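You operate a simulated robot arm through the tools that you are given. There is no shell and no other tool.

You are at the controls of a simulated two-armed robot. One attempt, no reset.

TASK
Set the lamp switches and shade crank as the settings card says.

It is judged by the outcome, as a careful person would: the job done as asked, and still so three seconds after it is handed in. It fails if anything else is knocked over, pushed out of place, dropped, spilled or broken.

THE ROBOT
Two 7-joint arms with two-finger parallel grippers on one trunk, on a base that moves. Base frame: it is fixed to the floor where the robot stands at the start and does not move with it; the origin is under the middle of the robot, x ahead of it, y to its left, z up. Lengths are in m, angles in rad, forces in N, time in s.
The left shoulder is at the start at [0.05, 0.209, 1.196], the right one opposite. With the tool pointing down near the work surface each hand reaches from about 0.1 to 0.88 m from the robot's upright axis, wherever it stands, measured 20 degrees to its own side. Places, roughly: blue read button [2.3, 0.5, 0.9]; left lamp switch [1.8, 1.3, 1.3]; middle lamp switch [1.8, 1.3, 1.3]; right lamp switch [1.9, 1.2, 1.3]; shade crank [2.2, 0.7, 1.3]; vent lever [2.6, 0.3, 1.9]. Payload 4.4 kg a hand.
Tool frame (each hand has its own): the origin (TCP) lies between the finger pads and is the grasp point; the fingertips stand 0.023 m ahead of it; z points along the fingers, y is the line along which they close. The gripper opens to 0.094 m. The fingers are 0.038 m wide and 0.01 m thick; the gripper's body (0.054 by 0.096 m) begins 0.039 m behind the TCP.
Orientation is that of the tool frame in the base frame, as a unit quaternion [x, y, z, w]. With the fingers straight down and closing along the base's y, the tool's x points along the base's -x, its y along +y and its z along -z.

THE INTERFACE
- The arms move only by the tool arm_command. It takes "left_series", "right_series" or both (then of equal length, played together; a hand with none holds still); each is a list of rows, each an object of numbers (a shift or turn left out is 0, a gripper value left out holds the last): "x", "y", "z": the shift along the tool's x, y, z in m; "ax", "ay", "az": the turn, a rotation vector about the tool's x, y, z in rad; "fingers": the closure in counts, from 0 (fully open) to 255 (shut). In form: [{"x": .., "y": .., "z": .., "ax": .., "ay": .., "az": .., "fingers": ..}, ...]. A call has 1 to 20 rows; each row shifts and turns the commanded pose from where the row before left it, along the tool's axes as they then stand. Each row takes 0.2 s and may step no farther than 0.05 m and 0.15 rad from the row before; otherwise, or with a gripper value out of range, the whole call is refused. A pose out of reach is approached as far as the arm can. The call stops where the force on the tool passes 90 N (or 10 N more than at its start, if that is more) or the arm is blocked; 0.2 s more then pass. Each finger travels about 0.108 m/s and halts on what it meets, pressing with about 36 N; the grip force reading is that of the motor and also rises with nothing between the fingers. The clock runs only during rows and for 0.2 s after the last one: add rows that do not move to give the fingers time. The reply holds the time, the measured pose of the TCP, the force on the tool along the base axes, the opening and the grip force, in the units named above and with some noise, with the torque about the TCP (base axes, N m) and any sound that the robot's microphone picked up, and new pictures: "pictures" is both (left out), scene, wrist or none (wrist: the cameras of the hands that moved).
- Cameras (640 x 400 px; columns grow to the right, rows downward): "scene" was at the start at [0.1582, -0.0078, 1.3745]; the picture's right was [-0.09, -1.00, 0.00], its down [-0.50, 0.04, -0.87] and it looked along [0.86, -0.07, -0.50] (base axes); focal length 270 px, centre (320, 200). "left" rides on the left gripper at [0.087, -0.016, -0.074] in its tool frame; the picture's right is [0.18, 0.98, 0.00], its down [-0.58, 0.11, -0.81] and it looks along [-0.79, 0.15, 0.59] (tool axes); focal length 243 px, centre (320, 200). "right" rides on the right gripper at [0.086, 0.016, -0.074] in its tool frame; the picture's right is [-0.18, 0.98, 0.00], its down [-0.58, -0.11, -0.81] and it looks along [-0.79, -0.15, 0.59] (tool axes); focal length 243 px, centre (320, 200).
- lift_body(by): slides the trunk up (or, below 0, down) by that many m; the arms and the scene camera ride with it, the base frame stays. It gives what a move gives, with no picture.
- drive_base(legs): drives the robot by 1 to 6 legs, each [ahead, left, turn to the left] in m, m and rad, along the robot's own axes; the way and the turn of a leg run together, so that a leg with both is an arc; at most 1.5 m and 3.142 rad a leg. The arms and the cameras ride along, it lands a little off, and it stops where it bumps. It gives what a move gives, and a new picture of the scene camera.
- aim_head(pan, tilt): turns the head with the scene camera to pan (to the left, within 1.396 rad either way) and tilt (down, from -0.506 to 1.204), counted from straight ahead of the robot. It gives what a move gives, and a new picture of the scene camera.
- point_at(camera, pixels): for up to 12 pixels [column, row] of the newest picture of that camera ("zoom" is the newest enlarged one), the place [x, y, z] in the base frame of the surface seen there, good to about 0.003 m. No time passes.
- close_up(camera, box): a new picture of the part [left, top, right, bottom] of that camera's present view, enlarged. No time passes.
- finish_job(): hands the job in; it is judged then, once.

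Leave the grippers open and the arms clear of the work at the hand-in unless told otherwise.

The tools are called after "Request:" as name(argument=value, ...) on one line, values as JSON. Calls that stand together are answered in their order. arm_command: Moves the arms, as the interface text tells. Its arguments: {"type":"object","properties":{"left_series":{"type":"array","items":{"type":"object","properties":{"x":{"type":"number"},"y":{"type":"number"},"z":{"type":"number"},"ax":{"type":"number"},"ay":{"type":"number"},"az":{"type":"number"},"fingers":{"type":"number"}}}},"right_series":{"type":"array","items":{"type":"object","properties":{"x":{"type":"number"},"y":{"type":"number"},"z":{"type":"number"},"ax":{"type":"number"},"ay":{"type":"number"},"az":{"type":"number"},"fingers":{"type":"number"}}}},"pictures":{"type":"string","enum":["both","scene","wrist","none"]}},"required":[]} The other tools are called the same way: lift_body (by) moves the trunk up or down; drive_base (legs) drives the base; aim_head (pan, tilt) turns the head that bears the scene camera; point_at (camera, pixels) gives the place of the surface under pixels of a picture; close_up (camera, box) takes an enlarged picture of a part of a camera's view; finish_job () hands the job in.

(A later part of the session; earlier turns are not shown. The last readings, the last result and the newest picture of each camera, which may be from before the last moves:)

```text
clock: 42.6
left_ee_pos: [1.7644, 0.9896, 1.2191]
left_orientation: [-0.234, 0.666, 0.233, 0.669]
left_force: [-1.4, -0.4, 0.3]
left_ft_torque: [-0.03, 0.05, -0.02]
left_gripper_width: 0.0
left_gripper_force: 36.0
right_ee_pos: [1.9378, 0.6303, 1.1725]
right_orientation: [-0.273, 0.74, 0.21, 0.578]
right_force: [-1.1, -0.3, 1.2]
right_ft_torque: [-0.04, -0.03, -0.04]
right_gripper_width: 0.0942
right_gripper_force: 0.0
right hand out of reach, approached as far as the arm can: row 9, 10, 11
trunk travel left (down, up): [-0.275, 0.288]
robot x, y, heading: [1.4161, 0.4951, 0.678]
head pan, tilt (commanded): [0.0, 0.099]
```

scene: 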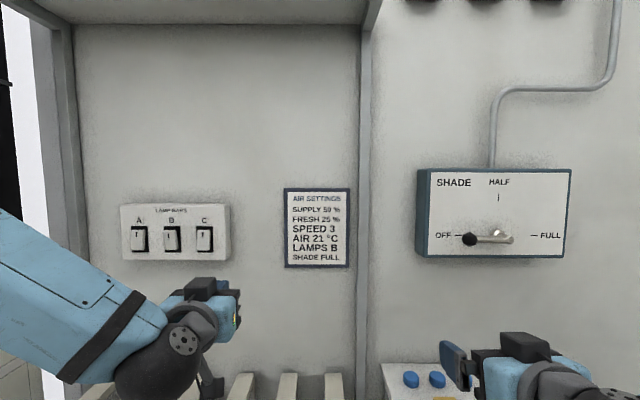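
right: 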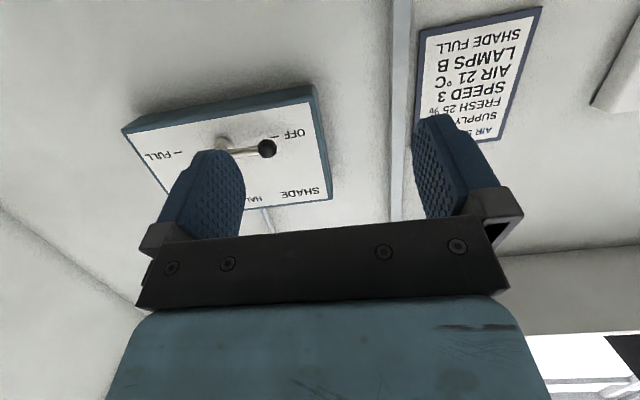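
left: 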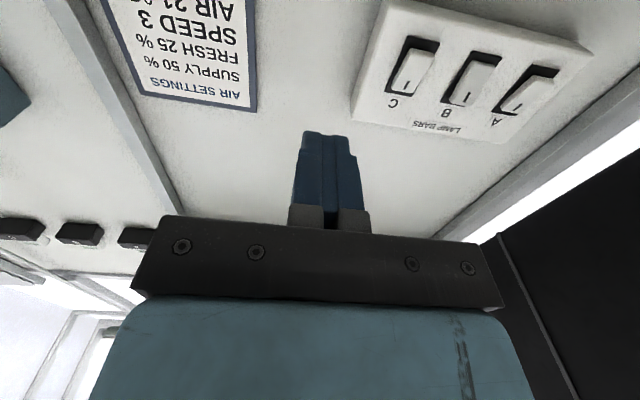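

Now both panels are visible. I'll zoom into the switches and crank, and measure points.

Request:
close_up(camera="scene", box=[115, 195, 235, 270])

Request:
close_up(camera="left", box=[340, 0, 600, 150])

Request:
close_up(camera="scene", box=[410, 160, 580, 266])

Request:
point_at(camera="scene", pixels=[[139, 230], [139, 247], [171, 231], [171, 247], [204, 231], [204, 247], [125, 230], [188, 240], [225, 240], [469, 240], [490, 238], [502, 234]])

```text
5.33 times, centred on (175, 232) of scene
```

zoom: 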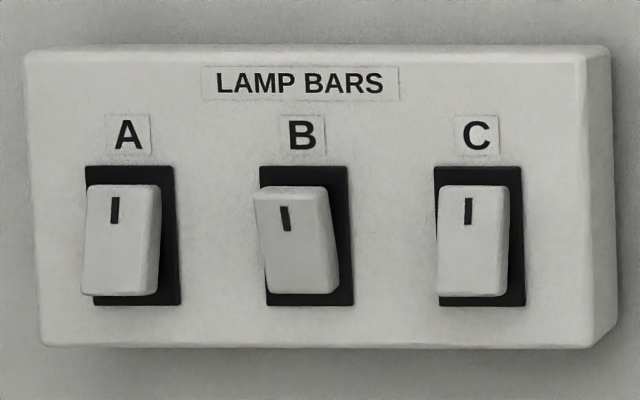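

```text
2.46 times, centred on (470, 75) of left
```

zoom: 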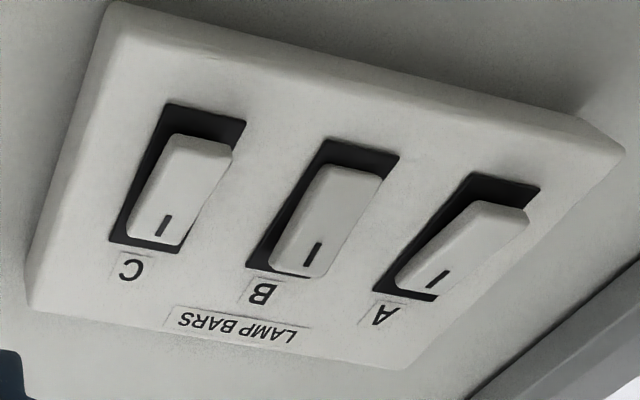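

```text
3.76 times, centred on (495, 213) of scene
```

zoom: 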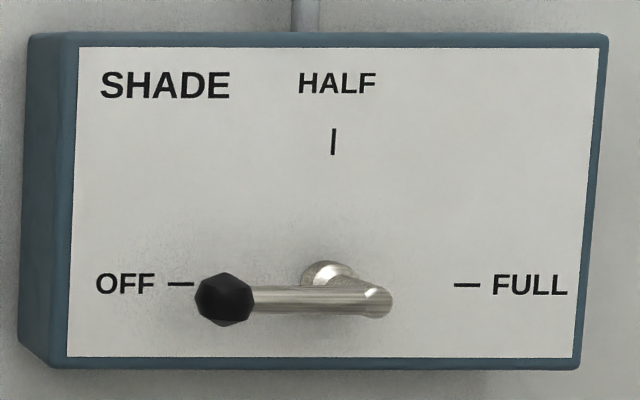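

```text
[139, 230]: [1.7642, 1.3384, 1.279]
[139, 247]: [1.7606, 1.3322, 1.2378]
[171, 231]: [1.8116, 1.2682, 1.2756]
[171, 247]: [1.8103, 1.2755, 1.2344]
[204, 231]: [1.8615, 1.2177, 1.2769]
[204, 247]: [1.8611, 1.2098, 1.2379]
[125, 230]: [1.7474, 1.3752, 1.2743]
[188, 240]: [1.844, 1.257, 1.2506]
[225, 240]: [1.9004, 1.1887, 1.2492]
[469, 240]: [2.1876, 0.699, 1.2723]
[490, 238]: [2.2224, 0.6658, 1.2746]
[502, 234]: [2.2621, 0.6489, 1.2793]
```

Depths from point_at: A and C have their top ("I" mark) end pressed in, and B has its bottom pressed in. So A and C are ON and B is OFF. For "LAMPS B", B's top must be pressed, and A's and C's bottoms. I'll get precise rocker frame positions from a zoom.

Request:
close_up(camera="scene", box=[115, 195, 235, 270])

Request:
point_at(camera="zoom", pixels=[[178, 235], [351, 235], [525, 235], [60, 235], [220, 235], [395, 235], [120, 240], [295, 240], [473, 240], [125, 175], [300, 173], [475, 173]])

Request:
point_at(camera="zoom", pixels=[[115, 192], [115, 285], [120, 300], [285, 195], [300, 285], [310, 299], [470, 192], [472, 285], [480, 301], [90, 240], [148, 240], [265, 240]])

```text
5.33 times, centred on (175, 232) of scene
```

zoom: 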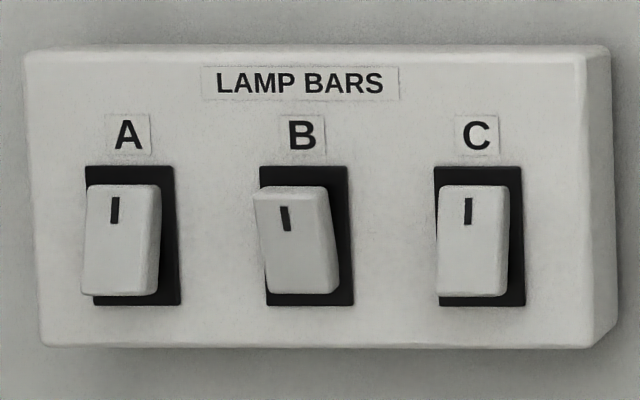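

```text
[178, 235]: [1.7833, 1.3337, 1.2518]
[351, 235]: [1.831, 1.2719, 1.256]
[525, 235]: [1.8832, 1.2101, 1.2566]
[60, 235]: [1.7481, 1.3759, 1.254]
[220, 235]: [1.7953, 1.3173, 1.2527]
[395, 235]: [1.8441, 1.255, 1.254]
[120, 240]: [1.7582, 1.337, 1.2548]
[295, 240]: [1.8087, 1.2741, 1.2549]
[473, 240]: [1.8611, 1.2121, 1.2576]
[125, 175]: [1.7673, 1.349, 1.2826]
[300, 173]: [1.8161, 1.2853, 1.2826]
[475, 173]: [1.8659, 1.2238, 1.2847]
```

```text
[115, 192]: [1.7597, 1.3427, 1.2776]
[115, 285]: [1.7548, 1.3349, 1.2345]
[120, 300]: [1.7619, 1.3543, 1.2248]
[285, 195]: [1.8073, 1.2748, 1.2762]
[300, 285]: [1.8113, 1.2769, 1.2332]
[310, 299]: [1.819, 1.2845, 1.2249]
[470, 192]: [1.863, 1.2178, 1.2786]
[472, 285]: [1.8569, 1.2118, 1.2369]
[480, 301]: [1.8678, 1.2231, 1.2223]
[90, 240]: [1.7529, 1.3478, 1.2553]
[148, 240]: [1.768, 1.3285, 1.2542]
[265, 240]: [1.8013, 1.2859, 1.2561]
```

Rocker centres are at t≈0.050 (A), 0.1305 (B) and 0.212 (C) along the wall, z≈1.254. The left tool's z is exactly along the wall normal. I'll bring the closed left fingers in front of B's upper end (z≈1.287), stopping about 6 cm short.

Request:
arm_command(left_series=[{"x": -0.0136, "y": 0.039}, {"x": -0.0136, "y": 0.039}, {"x": -0.0136, "y": 0.039}, {"x": -0.0136, "y": 0.039}, {"x": -0.0136, "y": 0.039}, {"z": 0.04}, {"z": 0.04}, {"z": 0.04}, {}, {}], pictures="both")

```text
clock: 44.8
left_ee_pos: [1.7536, 1.1943, 1.3141]
left_orientation: [-0.233, 0.668, 0.233, 0.667]
left_force: [-0.1, -0.2, -0.5]
left_ft_torque: [0.01, -0.02, 0.0]
left_gripper_width: 0.0
left_gripper_force: 36.0
left hand out of reach, approached as far as the arm can: row 1, 2, 3
right_ee_pos: [1.9438, 0.6288, 1.1703]
right_orientation: [-0.272, 0.742, 0.21, 0.576]
right_force: [-0.1, 0.7, 0.8]
right_ft_torque: [0.0, -0.01, -0.02]
right_gripper_width: 0.0941
right_gripper_force: 0.0
trunk travel left (down, up): [-0.275, 0.288]
robot x, y, heading: [1.4154, 0.4964, 0.67]
head pan, tilt (commanded): [0.0, 0.099]
```

scene: 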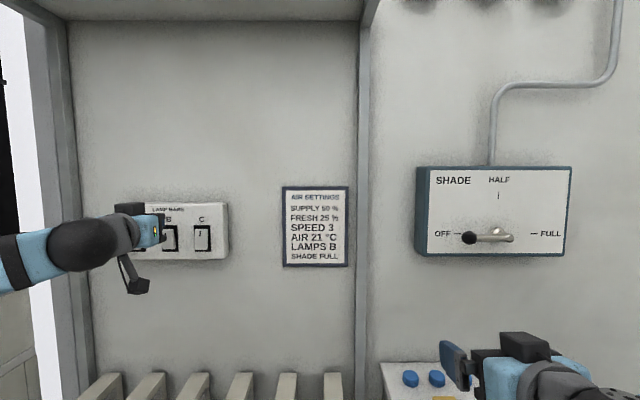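
left: 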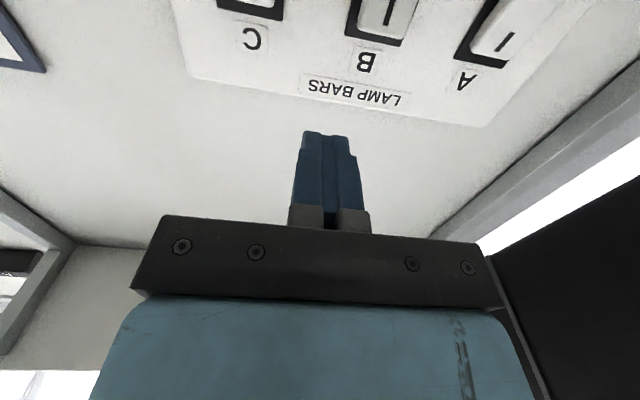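

The reply shows the hand at t=0.159, z=1.314, about 28 mm right and 27 mm high of the target because some rows hit reach limits. I'll correct that.

Request:
arm_command(left_series=[{"x": 0.0135, "y": 0.014}, {"x": 0.0135, "y": 0.014}, {}, {}], pictures="both")

```text
clock: 45.8
left_ee_pos: [1.7349, 1.2183, 1.2863]
left_orientation: [-0.234, 0.668, 0.233, 0.667]
left_force: [-0.2, 0.6, -0.5]
left_ft_torque: [-0.02, 0.01, -0.01]
left_gripper_width: 0.0002
left_gripper_force: 35.7
right_ee_pos: [1.9449, 0.6293, 1.1706]
right_orientation: [-0.271, 0.741, 0.21, 0.577]
right_force: [-0.1, 0.7, 0.4]
right_ft_torque: [0.0, 0.0, 0.04]
right_gripper_width: 0.094
right_gripper_force: 0.0
trunk travel left (down, up): [-0.275, 0.288]
robot x, y, heading: [1.4147, 0.4973, 0.673]
head pan, tilt (commanded): [0.0, 0.099]
```

scene: 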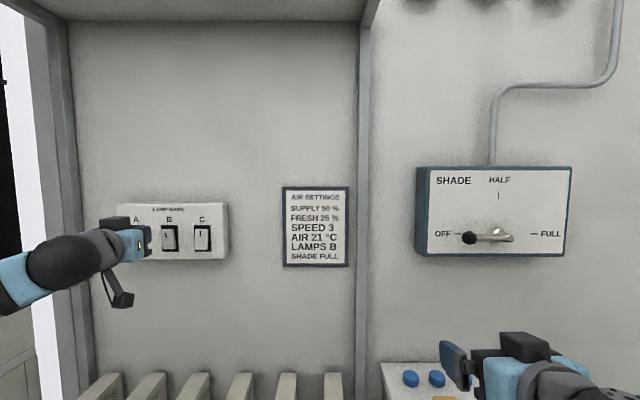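
left: 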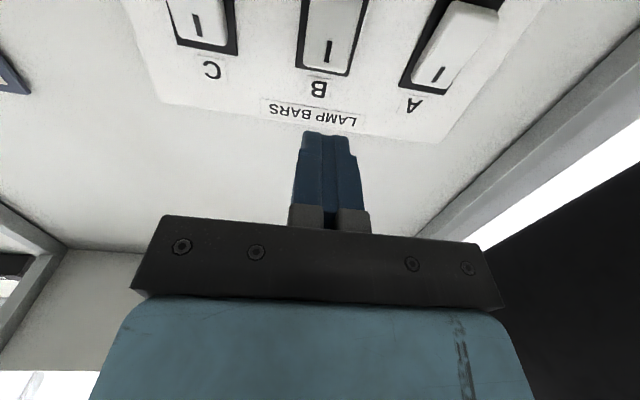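

Aligned: t=0.128, z=1.286, in front of B's upper end. I'll move in and press gently in small steps.

Request:
arm_command(left_series=[{"z": 0.03}, {"z": 0.03}, {"z": 0.004}, {"z": 0.004}, {"z": 0.004}, {"z": 0.004}, {}], pictures="both")

```text
clock: 47.4
left_ee_pos: [1.7922, 1.2642, 1.2882]
left_orientation: [-0.234, 0.667, 0.234, 0.667]
left_force: [-1.1, -0.1, -0.2]
left_ft_torque: [-0.02, 0.05, 0.0]
left_gripper_width: 0.0
left_gripper_force: 35.8
right_ee_pos: [1.9436, 0.6296, 1.1701]
right_orientation: [-0.271, 0.741, 0.21, 0.577]
right_force: [0.5, 0.8, -0.6]
right_ft_torque: [0.01, 0.02, -0.01]
right_gripper_width: 0.0936
right_gripper_force: 0.1
trunk travel left (down, up): [-0.275, 0.288]
robot x, y, heading: [1.4154, 0.496, 0.672]
head pan, tilt (commanded): [0.0, 0.099]
```

scene: 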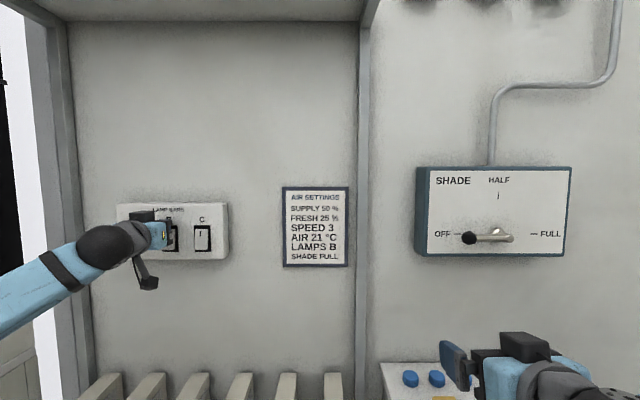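
left: 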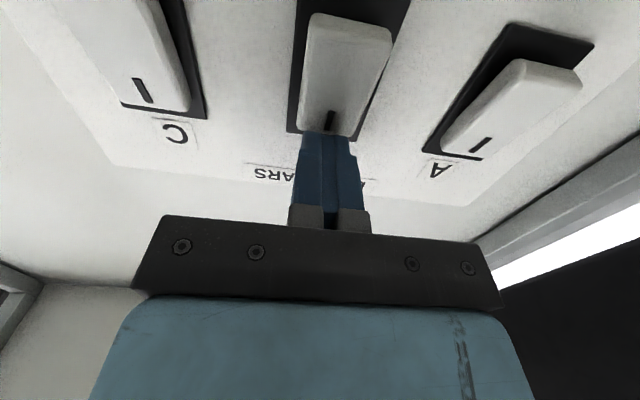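

Force is about 0 and no sound yet. I'll zoom in with the wrist camera to see whether B has moved.

Request:
close_up(camera="left", box=[220, 0, 460, 200])

Request:
close_up(camera="scene", box=[115, 195, 235, 270])

```text
2.00 times, centred on (340, 100) of left
```

zoom: 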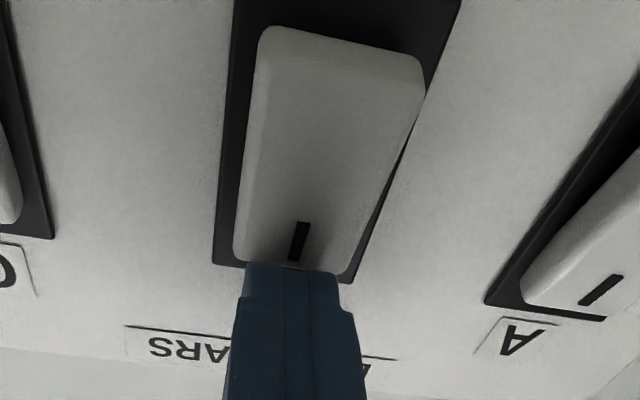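

```text
5.33 times, centred on (175, 232) of scene
```

zoom: 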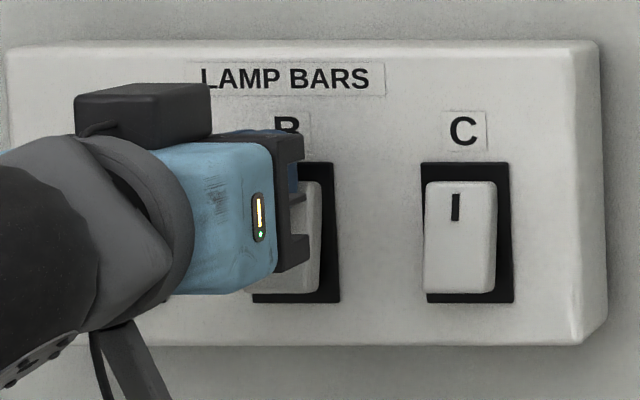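

Not conclusive yet. I'll press a few more mm.

Request:
arm_command(left_series=[{"z": 0.003}, {"z": 0.003}, {}], pictures="wrist")

Request:
close_up(camera="left", box=[220, 0, 460, 200])

```text
clock: 48.2
left_ee_pos: [1.7927, 1.2654, 1.2921]
left_orientation: [-0.233, 0.666, 0.234, 0.669]
left_force: [-26.8, -22.7, -7.2]
left_ft_torque: [-0.51, 0.67, 0.03]
left_gripper_width: 0.0
left_gripper_force: 36.6
right_ee_pos: [1.9395, 0.6263, 1.172]
right_orientation: [-0.272, 0.739, 0.211, 0.579]
right_force: [-0.4, 0.0, -0.2]
right_ft_torque: [0.01, -0.02, 0.02]
right_gripper_width: 0.0942
right_gripper_force: 0.1
trunk travel left (down, up): [-0.275, 0.288]
robot x, y, heading: [1.4138, 0.4972, 0.675]
head pan, tilt (commanded): [0.0, 0.099]
```

left: 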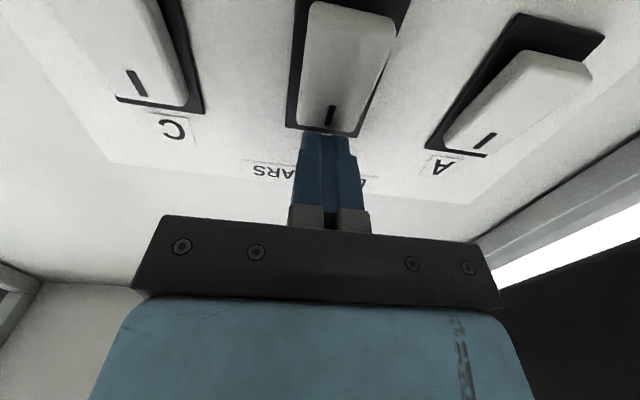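

```text
2.00 times, centred on (340, 100) of left
```

zoom: 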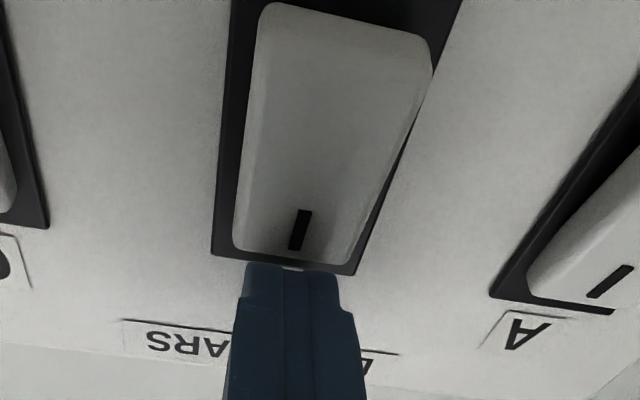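

There's now about 35 N against something hard, and the hand slid slightly up. I'll back off and look at B's state.

Request:
arm_command(left_series=[{"z": -0.02}, {"z": -0.03}, {"y": 0.03, "z": -0.02}, {"y": 0.04}, {"y": 0.04}, {"y": 0.04}, {}], pictures="scene")

Request:
close_up(camera="scene", box=[115, 195, 235, 270])

```text
clock: 49.8
left_ee_pos: [1.6486, 1.3377, 1.2875]
left_orientation: [-0.234, 0.667, 0.233, 0.668]
left_force: [0.0, 0.3, 0.7]
left_ft_torque: [0.0, 0.0, 0.0]
left_gripper_width: 0.0
left_gripper_force: 36.3
right_ee_pos: [1.9425, 0.6292, 1.1703]
right_orientation: [-0.272, 0.741, 0.211, 0.576]
right_force: [0.0, -0.4, 1.1]
right_ft_torque: [-0.02, -0.02, 0.03]
right_gripper_width: 0.0943
right_gripper_force: 0.0
trunk travel left (down, up): [-0.275, 0.288]
robot x, y, heading: [1.4128, 0.4988, 0.671]
head pan, tilt (commanded): [0.0, 0.099]
```

scene: 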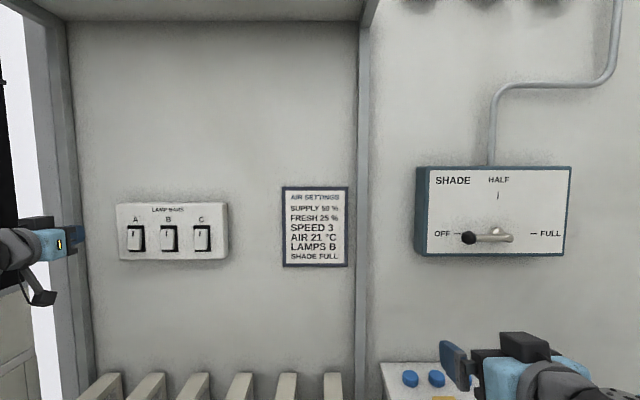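

```text
5.33 times, centred on (175, 232) of scene
```

zoom: 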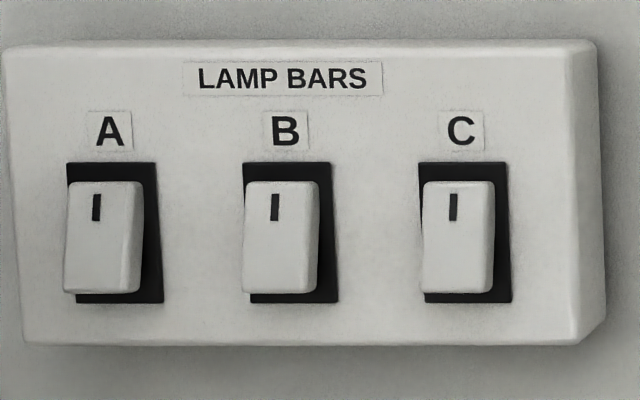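

B has flipped and now matches A and C (top in). Before switching A and C, I'll check the lamp bars to confirm which state is "on".

Request:
aim_head(pan=1.39, tilt=-0.35)

Request:
close_up(camera="scene", box=[0, 60, 240, 300])

```text
clock: 51.3
left_ee_pos: [1.6485, 1.3384, 1.2863]
left_orientation: [-0.234, 0.668, 0.234, 0.667]
left_force: [0.0, 0.7, 0.0]
left_ft_torque: [0.03, 0.0, 0.03]
left_gripper_width: 0.0
left_gripper_force: 35.7
right_ee_pos: [1.9436, 0.6286, 1.1702]
right_orientation: [-0.272, 0.741, 0.211, 0.576]
right_force: [0.4, 0.3, -0.3]
right_ft_torque: [0.03, -0.03, -0.03]
right_gripper_width: 0.0941
right_gripper_force: 0.0
trunk travel left (down, up): [-0.275, 0.288]
robot x, y, heading: [1.4184, 0.498, 0.671]
head pan, tilt (commanded): [1.389, -0.351]
```

scene: 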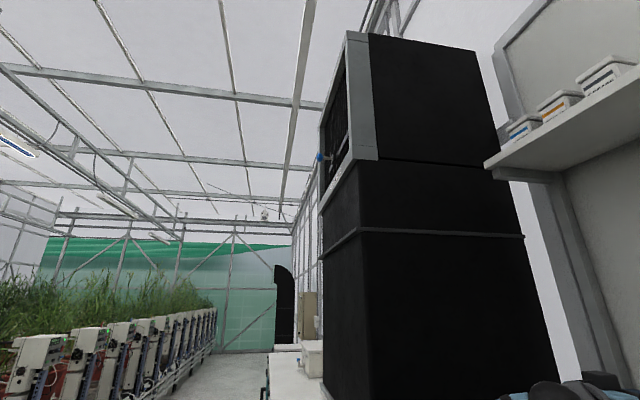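

```text
1.67 times, centred on (120, 180) of scene
```

zoom: 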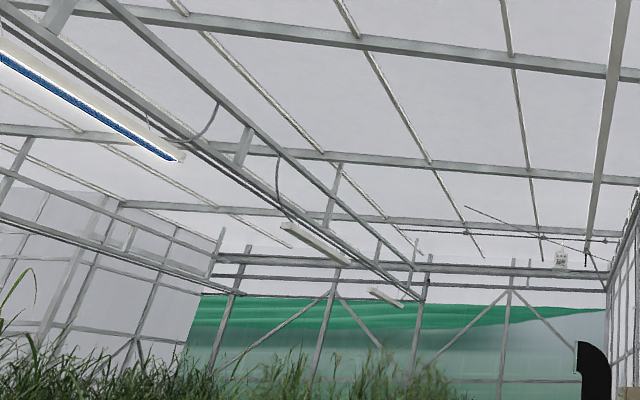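

A bar over the plants that was unlit is now lit, so top-in is ON. B is on; A and C need turning off by pressing their bottoms. I'll move the left fingers in front of A's lower end (t=0.050, z≈1.226).

Request:
arm_command(left_series=[{"x": 0.03, "y": -0.0345}, {"x": 0.03, "y": -0.0345}, {}, {}], pictures="wrist")

Request:
aim_head(pan=0.0, tilt=0.1)

```text
clock: 52.3
left_ee_pos: [1.6925, 1.2853, 1.2273]
left_orientation: [-0.234, 0.667, 0.234, 0.667]
left_force: [-0.1, -0.2, 0.0]
left_ft_torque: [0.0, 0.0, -0.01]
left_gripper_width: 0.0
left_gripper_force: 36.2
right_ee_pos: [1.9431, 0.6283, 1.1706]
right_orientation: [-0.273, 0.742, 0.211, 0.576]
right_force: [-0.4, 1.4, 0.5]
right_ft_torque: [-0.01, 0.02, -0.02]
right_gripper_width: 0.0938
right_gripper_force: 0.1
trunk travel left (down, up): [-0.275, 0.288]
robot x, y, heading: [1.4175, 0.5007, 0.669]
head pan, tilt (commanded): [1.389, -0.351]
```

left: 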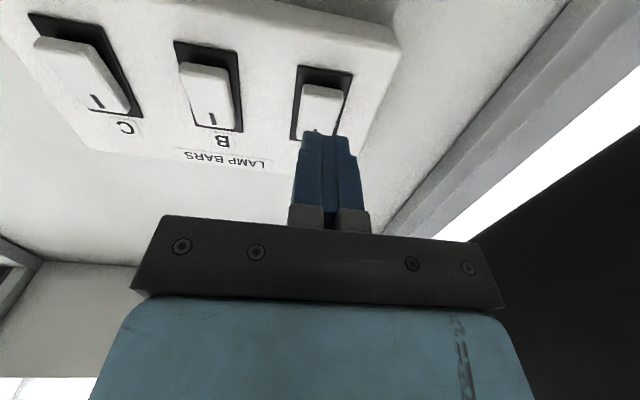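

```text
clock: 53.9
left_ee_pos: [1.6918, 1.2851, 1.2286]
left_orientation: [-0.234, 0.667, 0.233, 0.667]
left_force: [-0.1, 0.2, -0.2]
left_ft_torque: [0.01, -0.02, 0.0]
left_gripper_width: 0.0001
left_gripper_force: 36.5
right_ee_pos: [1.9436, 0.6289, 1.1704]
right_orientation: [-0.272, 0.741, 0.21, 0.577]
right_force: [0.3, -0.1, -1.1]
right_ft_torque: [-0.03, 0.02, 0.01]
right_gripper_width: 0.0936
right_gripper_force: 0.1
trunk travel left (down, up): [-0.275, 0.288]
robot x, y, heading: [1.4118, 0.4969, 0.673]
head pan, tilt (commanded): [0.0, 0.099]
```

scene: 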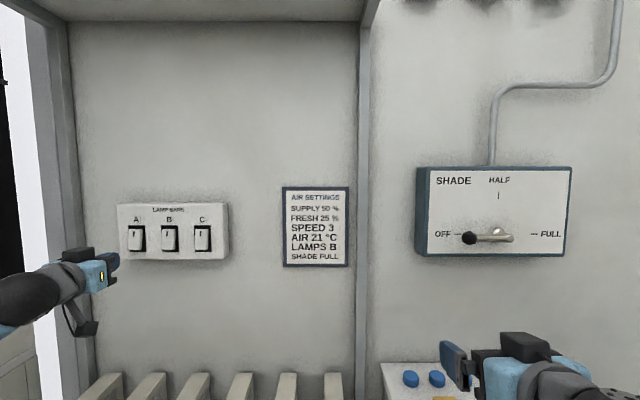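

Aligned with A's lower end (t=0.049, z≈1.228). Now pressing in small steps, as before.

Request:
arm_command(left_series=[{"z": 0.028}, {"z": 0.028}, {"z": 0.004}, {"z": 0.004}, {"z": 0.004}, {"z": 0.003}, {}], pictures="wrist")

```text
clock: 55.5
left_ee_pos: [1.7413, 1.3265, 1.2273]
left_orientation: [-0.232, 0.668, 0.232, 0.668]
left_force: [-51.2, -60.9, -42.3]
left_ft_torque: [0.66, -0.16, -0.32]
left_gripper_width: 0.0
left_gripper_force: 35.5
right_ee_pos: [1.9372, 0.6251, 1.1745]
right_orientation: [-0.272, 0.739, 0.211, 0.579]
right_force: [-0.2, -0.2, 0.3]
right_ft_torque: [0.03, -0.01, -0.01]
right_gripper_width: 0.094
right_gripper_force: 0.0
trunk travel left (down, up): [-0.275, 0.288]
robot x, y, heading: [1.4168, 0.4955, 0.67]
head pan, tilt (commanded): [0.0, 0.099]
```

left: 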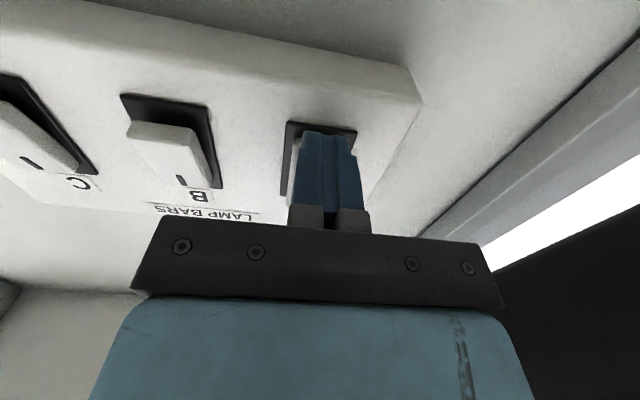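

Force is about 90 N in total, so the rocker is at its limit. I'll back off and check.

Request:
arm_command(left_series=[{"z": -0.01}, {"z": -0.03}, {"z": -0.03}, {"y": 0.035}, {"y": 0.035}, {}], pictures="scene")

Request:
close_up(camera="scene", box=[115, 195, 235, 270])

```text
clock: 56.9
left_ee_pos: [1.6508, 1.342, 1.2266]
left_orientation: [-0.234, 0.667, 0.234, 0.667]
left_force: [-1.5, -0.1, 0.3]
left_ft_torque: [0.0, 0.0, 0.02]
left_gripper_width: 0.0
left_gripper_force: 36.2
right_ee_pos: [1.9443, 0.6292, 1.1707]
right_orientation: [-0.271, 0.742, 0.21, 0.576]
right_force: [0.7, -0.4, 0.2]
right_ft_torque: [-0.01, 0.02, 0.0]
right_gripper_width: 0.094
right_gripper_force: 0.0
trunk travel left (down, up): [-0.275, 0.288]
robot x, y, heading: [1.4174, 0.4993, 0.676]
head pan, tilt (commanded): [0.0, 0.099]
```

scene: 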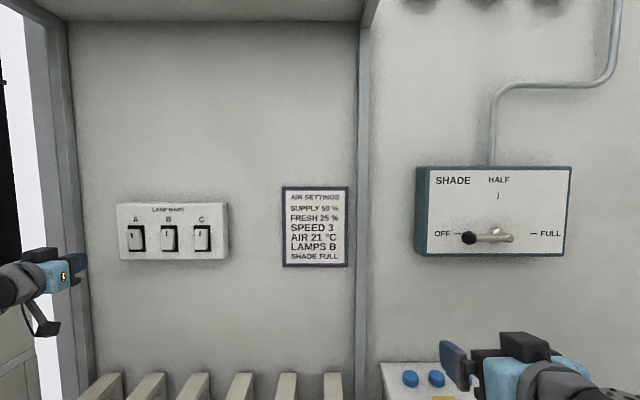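

```text
5.33 times, centred on (175, 232) of scene
```

zoom: 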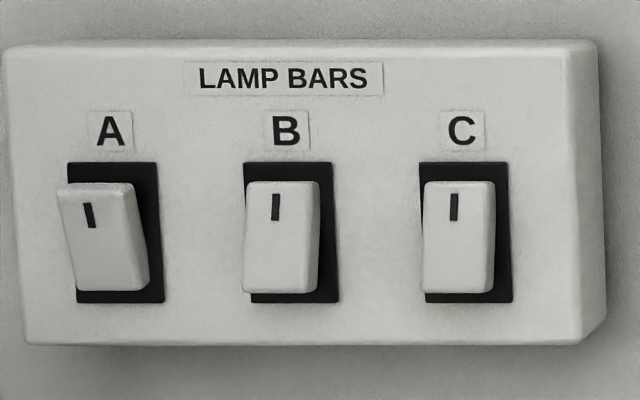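

A is now off (bottom in). Next is C: move to t=0.212 at the same height.

Request:
arm_command(left_series=[{"y": -0.0466}, {"y": -0.0466}, {"y": -0.0466}, {"y": -0.0466}, {"y": -0.0466}, {}, {}], pictures="wrist")

```text
clock: 58.5
left_ee_pos: [1.7211, 1.2516, 1.2245]
left_orientation: [-0.233, 0.668, 0.233, 0.668]
left_force: [0.5, 0.0, 0.0]
left_ft_torque: [0.02, 0.01, -0.03]
left_gripper_width: 0.0
left_gripper_force: 36.2
left hand out of reach, approached as far as the arm can: row 3, 4, 5
right_ee_pos: [1.9435, 0.6289, 1.172]
right_orientation: [-0.272, 0.741, 0.211, 0.577]
right_force: [0.3, 1.0, 1.4]
right_ft_torque: [-0.02, 0.0, 0.0]
right_gripper_width: 0.0938
right_gripper_force: 0.1
trunk travel left (down, up): [-0.275, 0.288]
robot x, y, heading: [1.415, 0.4974, 0.672]
head pan, tilt (commanded): [0.0, 0.099]
```

left: 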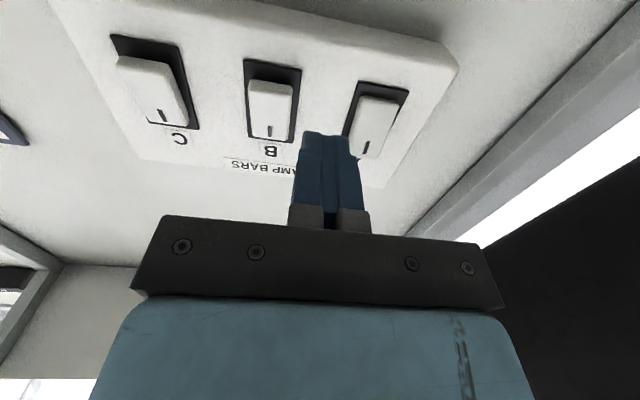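

The arm hits a joint limit at t=0.093. Instead of forcing it, I'll shift the base 0.12 m to the right. The floor is clear there to t≈1.1, and the hand sits 6 cm off the panel, so it will end up right in front of C.

Request:
drive_base(legs=[[0.0, -0.119, 0.0]])

```text
clock: 60.2
left_ee_pos: [1.7981, 1.1565, 1.2257]
left_orientation: [-0.233, 0.667, 0.233, 0.668]
left_force: [0.6, -0.6, 0.3]
left_ft_torque: [0.0, -0.01, 0.02]
left_gripper_width: 0.0
left_gripper_force: 35.8
right_ee_pos: [2.0201, 0.5344, 1.1712]
right_orientation: [-0.272, 0.741, 0.21, 0.576]
right_force: [-0.9, 0.6, 0.3]
right_ft_torque: [0.0, 0.0, 0.02]
right_gripper_width: 0.094
right_gripper_force: 0.1
trunk travel left (down, up): [-0.275, 0.288]
robot x, y, heading: [1.4909, 0.4007, 0.672]
head pan, tilt (commanded): [0.0, 0.099]
```

scene: 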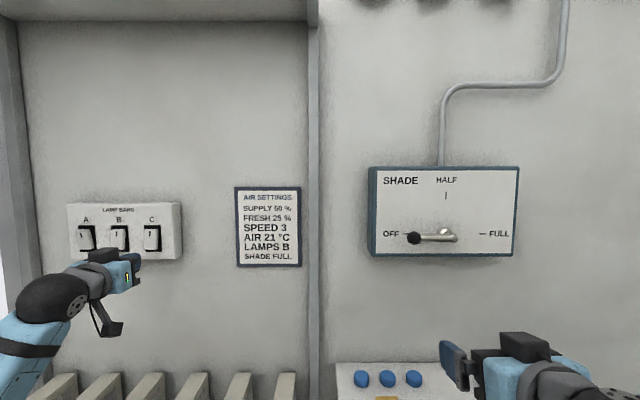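

The left hand is at t=0.216, z=1.226, in front of C's lower end (C at 0.212). I'll nudge 4 mm left and press.

Request:
arm_command(left_series=[{"y": 0.004, "z": 0.028}, {"z": 0.025}, {"z": 0.004}, {"z": 0.004}, {"z": 0.004}, {}], pictures="wrist")

Request:
close_up(camera="scene", box=[65, 195, 185, 270])

```text
clock: 61.6
left_ee_pos: [1.844, 1.198, 1.2258]
left_orientation: [-0.232, 0.668, 0.233, 0.668]
left_force: [-16.8, -20.0, -14.5]
left_ft_torque: [0.34, 0.06, -0.11]
left_gripper_width: 0.0
left_gripper_force: 35.9
right_ee_pos: [2.0166, 0.5336, 1.1709]
right_orientation: [-0.272, 0.74, 0.211, 0.577]
right_force: [0.0, -0.2, 0.0]
right_ft_torque: [-0.01, -0.02, -0.01]
right_gripper_width: 0.0938
right_gripper_force: 0.0
trunk travel left (down, up): [-0.275, 0.288]
robot x, y, heading: [1.4889, 0.4036, 0.676]
head pan, tilt (commanded): [0.0, 0.099]
```

left: 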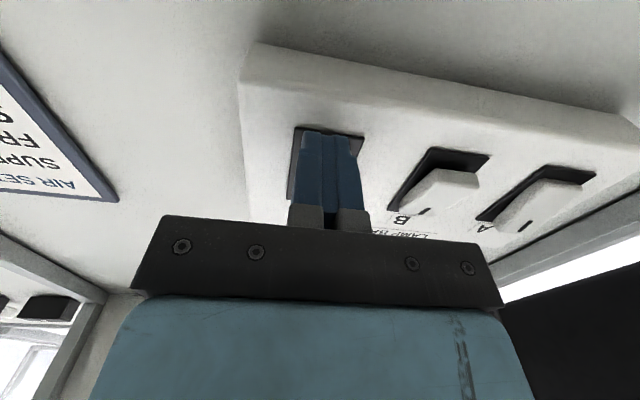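

```text
5.33 times, centred on (125, 232) of scene
```

zoom: 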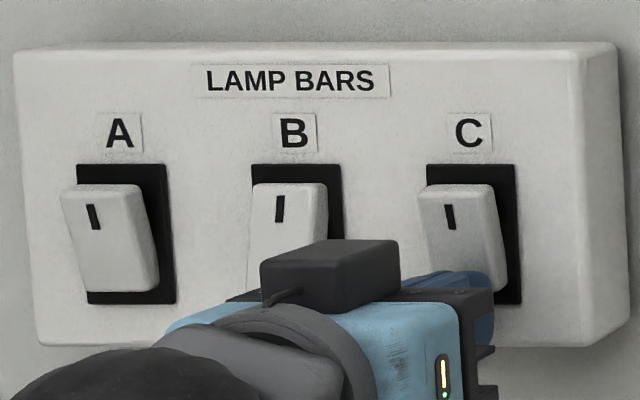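

C has flipped: its top is out. I'll back the hand away, then recheck all three rockers.

Request:
arm_command(left_series=[{"z": -0.01}, {"z": -0.03}, {"z": -0.03}, {"x": 0.03, "z": -0.03}, {"x": 0.03, "z": -0.03}, {}], pictures="scene")

Request:
close_up(camera="scene", box=[65, 195, 185, 270])

```text
clock: 63.0
left_ee_pos: [1.7443, 1.1207, 1.1645]
left_orientation: [-0.234, 0.668, 0.234, 0.667]
left_force: [0.3, -0.8, -0.2]
left_ft_torque: [-0.02, -0.02, 0.01]
left_gripper_width: 0.0002
left_gripper_force: 36.2
right_ee_pos: [2.0187, 0.5341, 1.1706]
right_orientation: [-0.272, 0.742, 0.211, 0.576]
right_force: [0.9, 0.6, 0.2]
right_ft_torque: [0.02, -0.01, 0.02]
right_gripper_width: 0.0938
right_gripper_force: 0.1
trunk travel left (down, up): [-0.275, 0.288]
robot x, y, heading: [1.4925, 0.4007, 0.672]
head pan, tilt (commanded): [0.0, 0.099]
```

scene: 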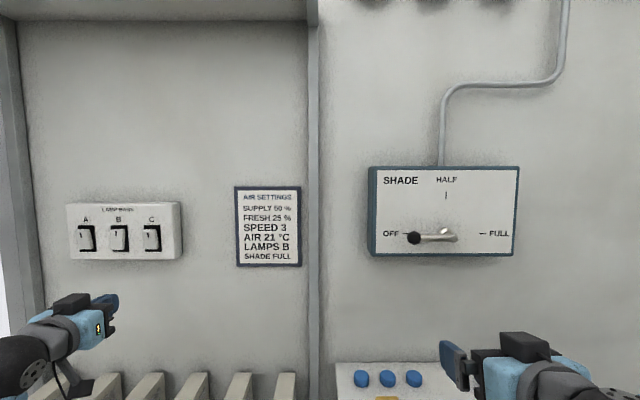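

```text
5.33 times, centred on (125, 232) of scene
```

zoom: 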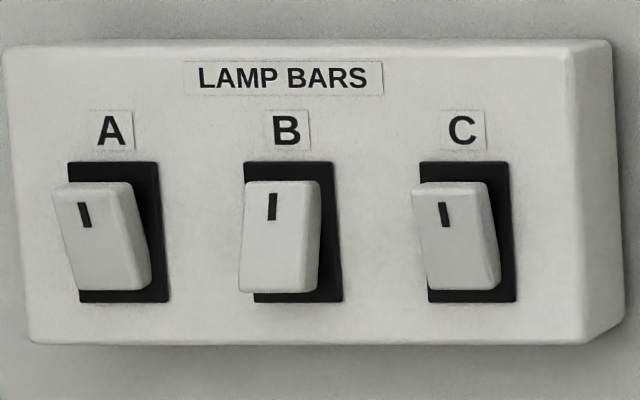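

A off, B on, C off, as wanted. Now the shade crank: I'll zoom in and measure the knob, rod and hub.

Request:
close_up(camera="scene", box=[365, 165, 525, 265])

Request:
point_at(camera="zoom", pixels=[[198, 292], [225, 292], [185, 292], [260, 293], [300, 290], [345, 288], [360, 288], [325, 262], [324, 118], [480, 270], [150, 270], [324, 320]])

Request:
close_up(camera="right", box=[100, 60, 400, 240])

```text
4.00 times, centred on (445, 215) of scene
```

zoom: 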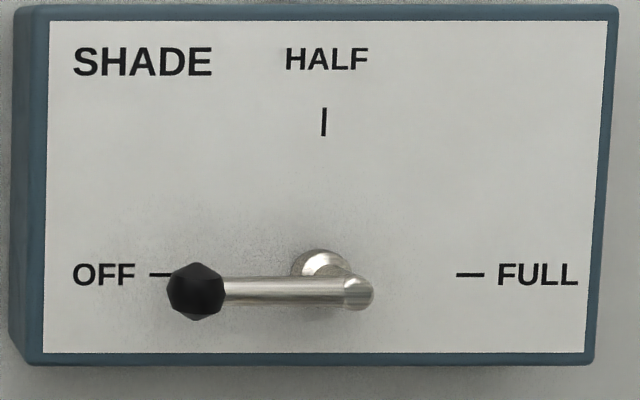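

```text
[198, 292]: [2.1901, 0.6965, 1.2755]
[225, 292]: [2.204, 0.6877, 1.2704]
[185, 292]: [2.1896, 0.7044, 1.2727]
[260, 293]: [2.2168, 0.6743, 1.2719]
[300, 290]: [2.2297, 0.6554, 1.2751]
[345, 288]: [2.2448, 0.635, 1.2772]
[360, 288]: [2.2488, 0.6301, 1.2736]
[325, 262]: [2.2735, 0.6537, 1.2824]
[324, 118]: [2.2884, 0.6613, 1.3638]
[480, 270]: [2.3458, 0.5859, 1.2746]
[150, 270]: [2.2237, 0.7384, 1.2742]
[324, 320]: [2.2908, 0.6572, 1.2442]
```

```text
2.13 times, centred on (250, 150) of right
```

zoom: 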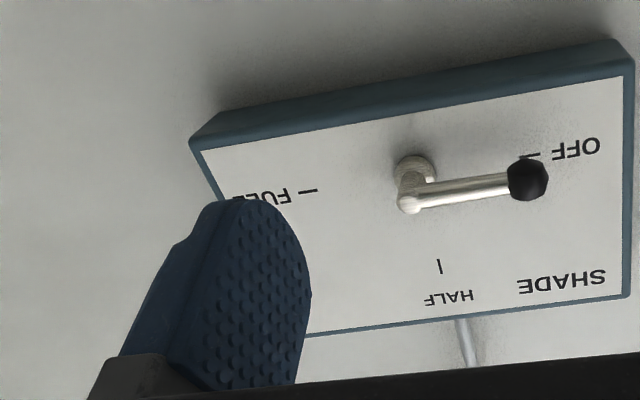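

The crank axis is at t≈0.906, z≈1.274. The knob (about 32 mm) is centred at t≈0.826, n≈2.16, so the radius is about 0.08 m, and the panel face is at n=2.20. The sweep goes from OFF over HALF (top) to FULL on the right. For a comfortable right-arm reach (mirroring where the left arm worked), I'll shift the base back left by 0.12 m.

Request:
drive_base(legs=[[-0.02, 0.12, 0.0]])

```text
clock: 64.7
left_ee_pos: [1.6528, 1.2035, 1.1652]
left_orientation: [-0.233, 0.667, 0.234, 0.667]
left_force: [0.0, -0.2, 0.6]
left_ft_torque: [0.0, 0.01, -0.04]
left_gripper_width: 0.0002
left_gripper_force: 36.7
right_ee_pos: [1.9287, 0.6165, 1.1712]
right_orientation: [-0.272, 0.74, 0.211, 0.577]
right_force: [0.0, -1.1, -0.8]
right_ft_torque: [0.02, 0.0, 0.0]
right_gripper_width: 0.094
right_gripper_force: 0.0
trunk travel left (down, up): [-0.275, 0.288]
robot x, y, heading: [1.3999, 0.4809, 0.674]
head pan, tilt (commanded): [0.0, 0.099]
```

scene: 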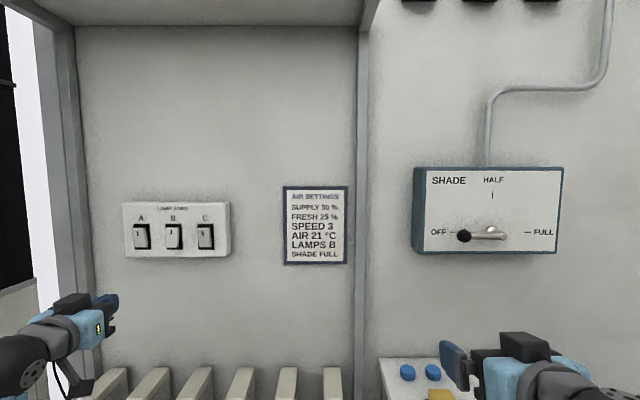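

Next I'll raise the right hand, move it toward the crank's height, and square it to the wall, staying about 15 cm short of the knob.

Request:
arm_command(right_series=[{"x": -0.0233, "y": -0.03, "z": 0.0107}, {"x": -0.0233, "y": -0.03, "z": 0.0107}, {"x": -0.0233, "y": -0.03, "z": 0.0107}, {"x": -0.0233, "y": -0.03, "z": 0.0107}, {"x": -0.0233, "y": -0.03, "z": 0.0107}, {"ay": -0.12}, {"ay": -0.1255}, {"ax": 0.03}, {}, {}], pictures="both")

```text
clock: 66.9
left_ee_pos: [1.6542, 1.2025, 1.1643]
left_orientation: [-0.233, 0.667, 0.233, 0.668]
left_force: [-0.8, -0.8, -0.1]
left_ft_torque: [-0.02, -0.01, -0.01]
left_gripper_width: 0.0
left_gripper_force: 36.1
right_ee_pos: [2.086, 0.5544, 1.2706]
right_orientation: [-0.234, 0.669, 0.231, 0.667]
right_force: [0.2, 0.3, 1.3]
right_ft_torque: [0.01, -0.01, 0.04]
right_gripper_width: 0.094
right_gripper_force: 0.0
trunk travel left (down, up): [-0.275, 0.288]
robot x, y, heading: [1.4004, 0.4835, 0.671]
head pan, tilt (commanded): [0.0, 0.099]
```

scene: 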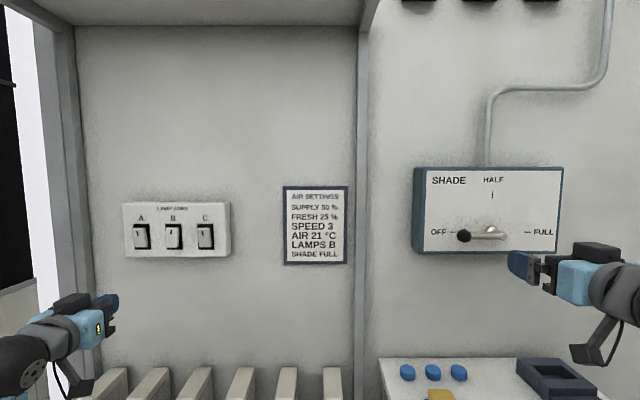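
right: 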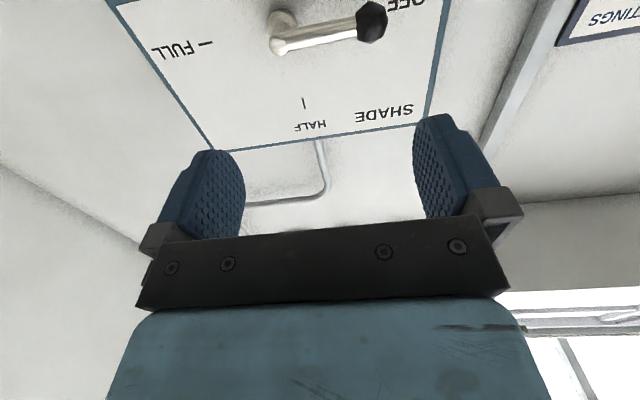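

The right hand is square to the wall at t=0.866, z=1.271. I'll roll it -90° about the tool axis so the fingers straddle the knob from above and below; during the sweep I can then roll back with the crank.

Request:
arm_command(right_series=[{"az": -0.15}, {"az": -0.15}, {"az": -0.15}, {"az": -0.15}, {"az": -0.15}, {"az": -0.15}, {"az": -0.15}, {"az": -0.15}, {"az": -0.15}, {"az": -0.15}, {"az": -0.071}, {}, {}], pictures="both")

```text
clock: 69.7
left_ee_pos: [1.6547, 1.2023, 1.1639]
left_orientation: [-0.234, 0.667, 0.234, 0.667]
left_force: [0.0, 0.5, -0.6]
left_ft_torque: [-0.02, -0.03, 0.06]
left_gripper_width: 0.0
left_gripper_force: 35.8
right_ee_pos: [2.1073, 0.5212, 1.2954]
right_orientation: [-0.631, 0.332, -0.28, 0.643]
right_force: [0.8, 0.6, -0.4]
right_ft_torque: [0.02, -0.01, 0.04]
right_gripper_width: 0.0938
right_gripper_force: 0.0
right hand out of reach, approached as far as the arm can: row 8, 9, 10, 11
trunk travel left (down, up): [-0.275, 0.288]
robot x, y, heading: [1.4017, 0.4848, 0.67]
head pan, tilt (commanded): [0.0, 0.099]
```

scene: 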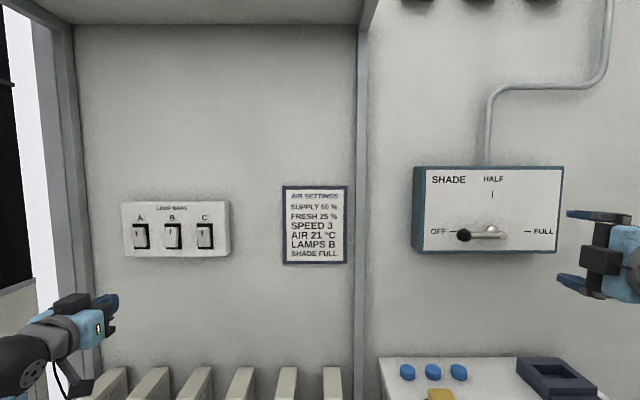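
right: 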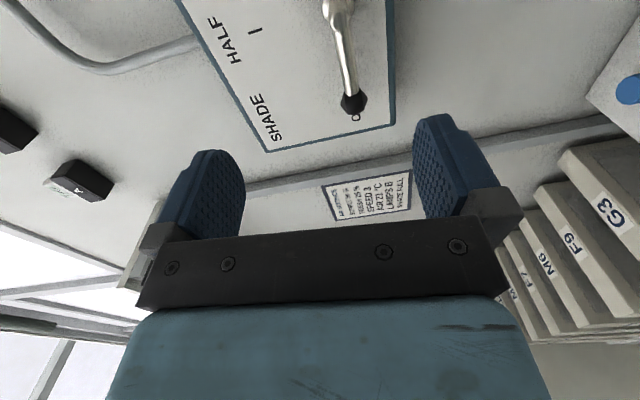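

The roll went nearly to -90°, but the hand was pushed up and outward by a joint limit, so the arm prefers targets relatively higher. Lowering the trunk should help. First I'll check the heights of the binders and the things on the small shelf beneath the hands.

Request:
point_at(camera="scene", pixels=[[110, 370], [155, 370], [240, 375], [285, 380], [545, 365], [440, 395], [408, 370], [470, 385], [590, 215], [30, 150], [20, 300], [55, 100]])

```text
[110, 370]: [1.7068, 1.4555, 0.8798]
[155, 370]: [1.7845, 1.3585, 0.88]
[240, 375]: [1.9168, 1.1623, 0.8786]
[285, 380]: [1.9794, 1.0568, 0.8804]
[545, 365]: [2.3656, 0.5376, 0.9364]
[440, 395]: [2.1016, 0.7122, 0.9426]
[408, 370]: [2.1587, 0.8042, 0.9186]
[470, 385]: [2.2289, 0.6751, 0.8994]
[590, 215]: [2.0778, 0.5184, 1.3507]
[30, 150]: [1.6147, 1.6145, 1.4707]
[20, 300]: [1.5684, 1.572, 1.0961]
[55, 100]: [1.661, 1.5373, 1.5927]
```

Binder tops are at z=0.88 and shelf items at about 0.94, so there's room. I'll raise the left hand a little and then lower the trunk 0.10 m.

Request:
arm_command(left_series=[{"x": -0.03}, {"x": -0.03}, {"x": -0.03}, {}], pictures="none")

Request:
lift_body(by=-0.1)

```text
clock: 70.7
left_ee_pos: [1.653, 1.2021, 1.2546]
left_orientation: [-0.234, 0.668, 0.233, 0.667]
left_force: [-0.2, 0.0, -0.4]
left_ft_torque: [-0.03, -0.01, 0.04]
left_gripper_width: 0.0
left_gripper_force: 35.6
right_ee_pos: [2.1047, 0.5235, 1.2951]
right_orientation: [-0.631, 0.332, -0.279, 0.644]
right_force: [-0.7, 0.3, -0.3]
right_ft_torque: [0.0, -0.03, -0.01]
right_gripper_width: 0.0941
right_gripper_force: 0.0
trunk travel left (down, up): [-0.275, 0.288]
robot x, y, heading: [1.4009, 0.483, 0.672]
head pan, tilt (commanded): [0.0, 0.099]
```

```text
clock: 72.0
left_ee_pos: [1.6534, 1.2005, 1.1555]
left_orientation: [-0.233, 0.668, 0.233, 0.667]
left_force: [-0.5, -0.1, -0.7]
left_ft_torque: [-0.05, 0.0, 0.0]
left_gripper_width: 0.0
left_gripper_force: 35.3
right_ee_pos: [2.1033, 0.5211, 1.1962]
right_orientation: [-0.63, 0.332, -0.279, 0.644]
right_force: [-0.5, 0.0, 0.2]
right_ft_torque: [-0.06, -0.01, 0.02]
right_gripper_width: 0.094
right_gripper_force: 0.0
trunk travel left (down, up): [-0.175, 0.388]
robot x, y, heading: [1.3999, 0.484, 0.675]
head pan, tilt (commanded): [0.0, 0.099]
```

Now I'll bring the right hand up to knob height (z≈1.271) and across to t≈0.826, and finish the roll, still about 15 cm short of the knob.

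Request:
arm_command(right_series=[{"y": -0.0375}, {"y": -0.0375}, {"x": -0.0257}, {"x": -0.0257}, {"x": -0.0257}, {"az": -0.074}, {}, {}], pictures="both")

```text
clock: 73.8
left_ee_pos: [1.6541, 1.2004, 1.1546]
left_orientation: [-0.234, 0.667, 0.234, 0.667]
left_force: [-0.6, 1.0, 0.2]
left_ft_torque: [0.0, 0.01, -0.02]
left_gripper_width: 0.0
left_gripper_force: 36.2
right_ee_pos: [2.0607, 0.6033, 1.2691]
right_orientation: [0.643, -0.308, 0.302, -0.632]
right_force: [-0.2, 0.4, 0.0]
right_ft_torque: [0.01, -0.01, 0.02]
right_gripper_width: 0.0939
right_gripper_force: 0.1
right hand out of reach, approached as far as the arm can: row 1, 2
trunk travel left (down, up): [-0.175, 0.388]
robot x, y, heading: [1.3983, 0.483, 0.675]
head pan, tilt (commanded): [0.0, 0.099]
```

scene: 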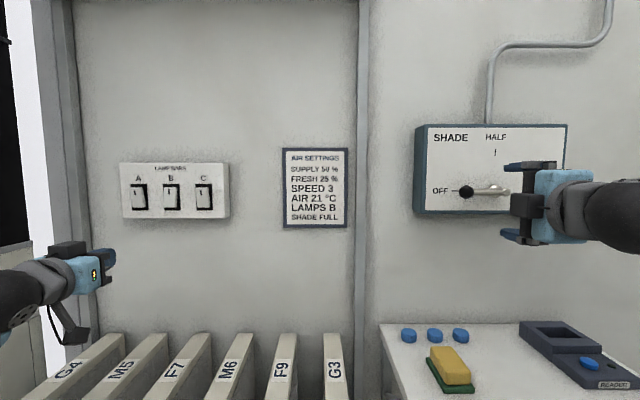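
right: 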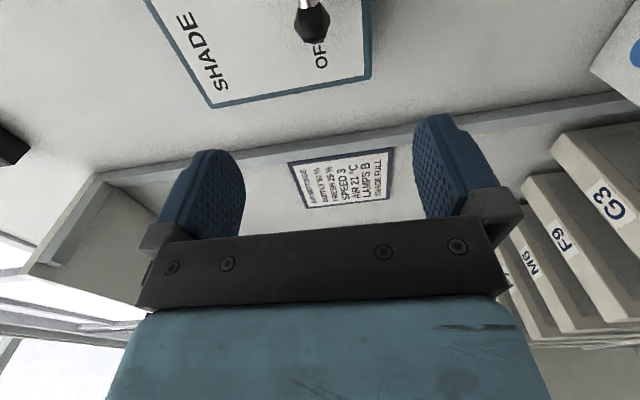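

The right hand is at t=0.812, z=1.269 with the roll complete, so the fingers now sit one above the other. I'll re-measure the knob from this view for a precise approach.

Request:
close_up(camera="scene", box=[425, 150, 525, 220])

Request:
point_at(camera="scene", pixels=[[466, 192], [462, 192], [470, 192], [466, 188], [466, 196], [478, 190], [488, 190], [500, 189]])

```text
5.71 times, centred on (475, 185) of scene
```

zoom: 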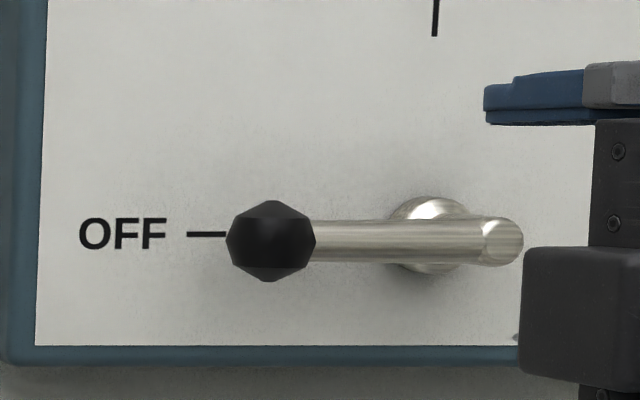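

```text
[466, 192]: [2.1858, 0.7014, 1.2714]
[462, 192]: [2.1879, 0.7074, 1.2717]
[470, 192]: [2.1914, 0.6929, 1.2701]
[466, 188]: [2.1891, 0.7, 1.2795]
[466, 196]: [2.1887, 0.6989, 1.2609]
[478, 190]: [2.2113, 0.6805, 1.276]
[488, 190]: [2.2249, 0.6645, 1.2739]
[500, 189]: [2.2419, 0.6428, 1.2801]
```

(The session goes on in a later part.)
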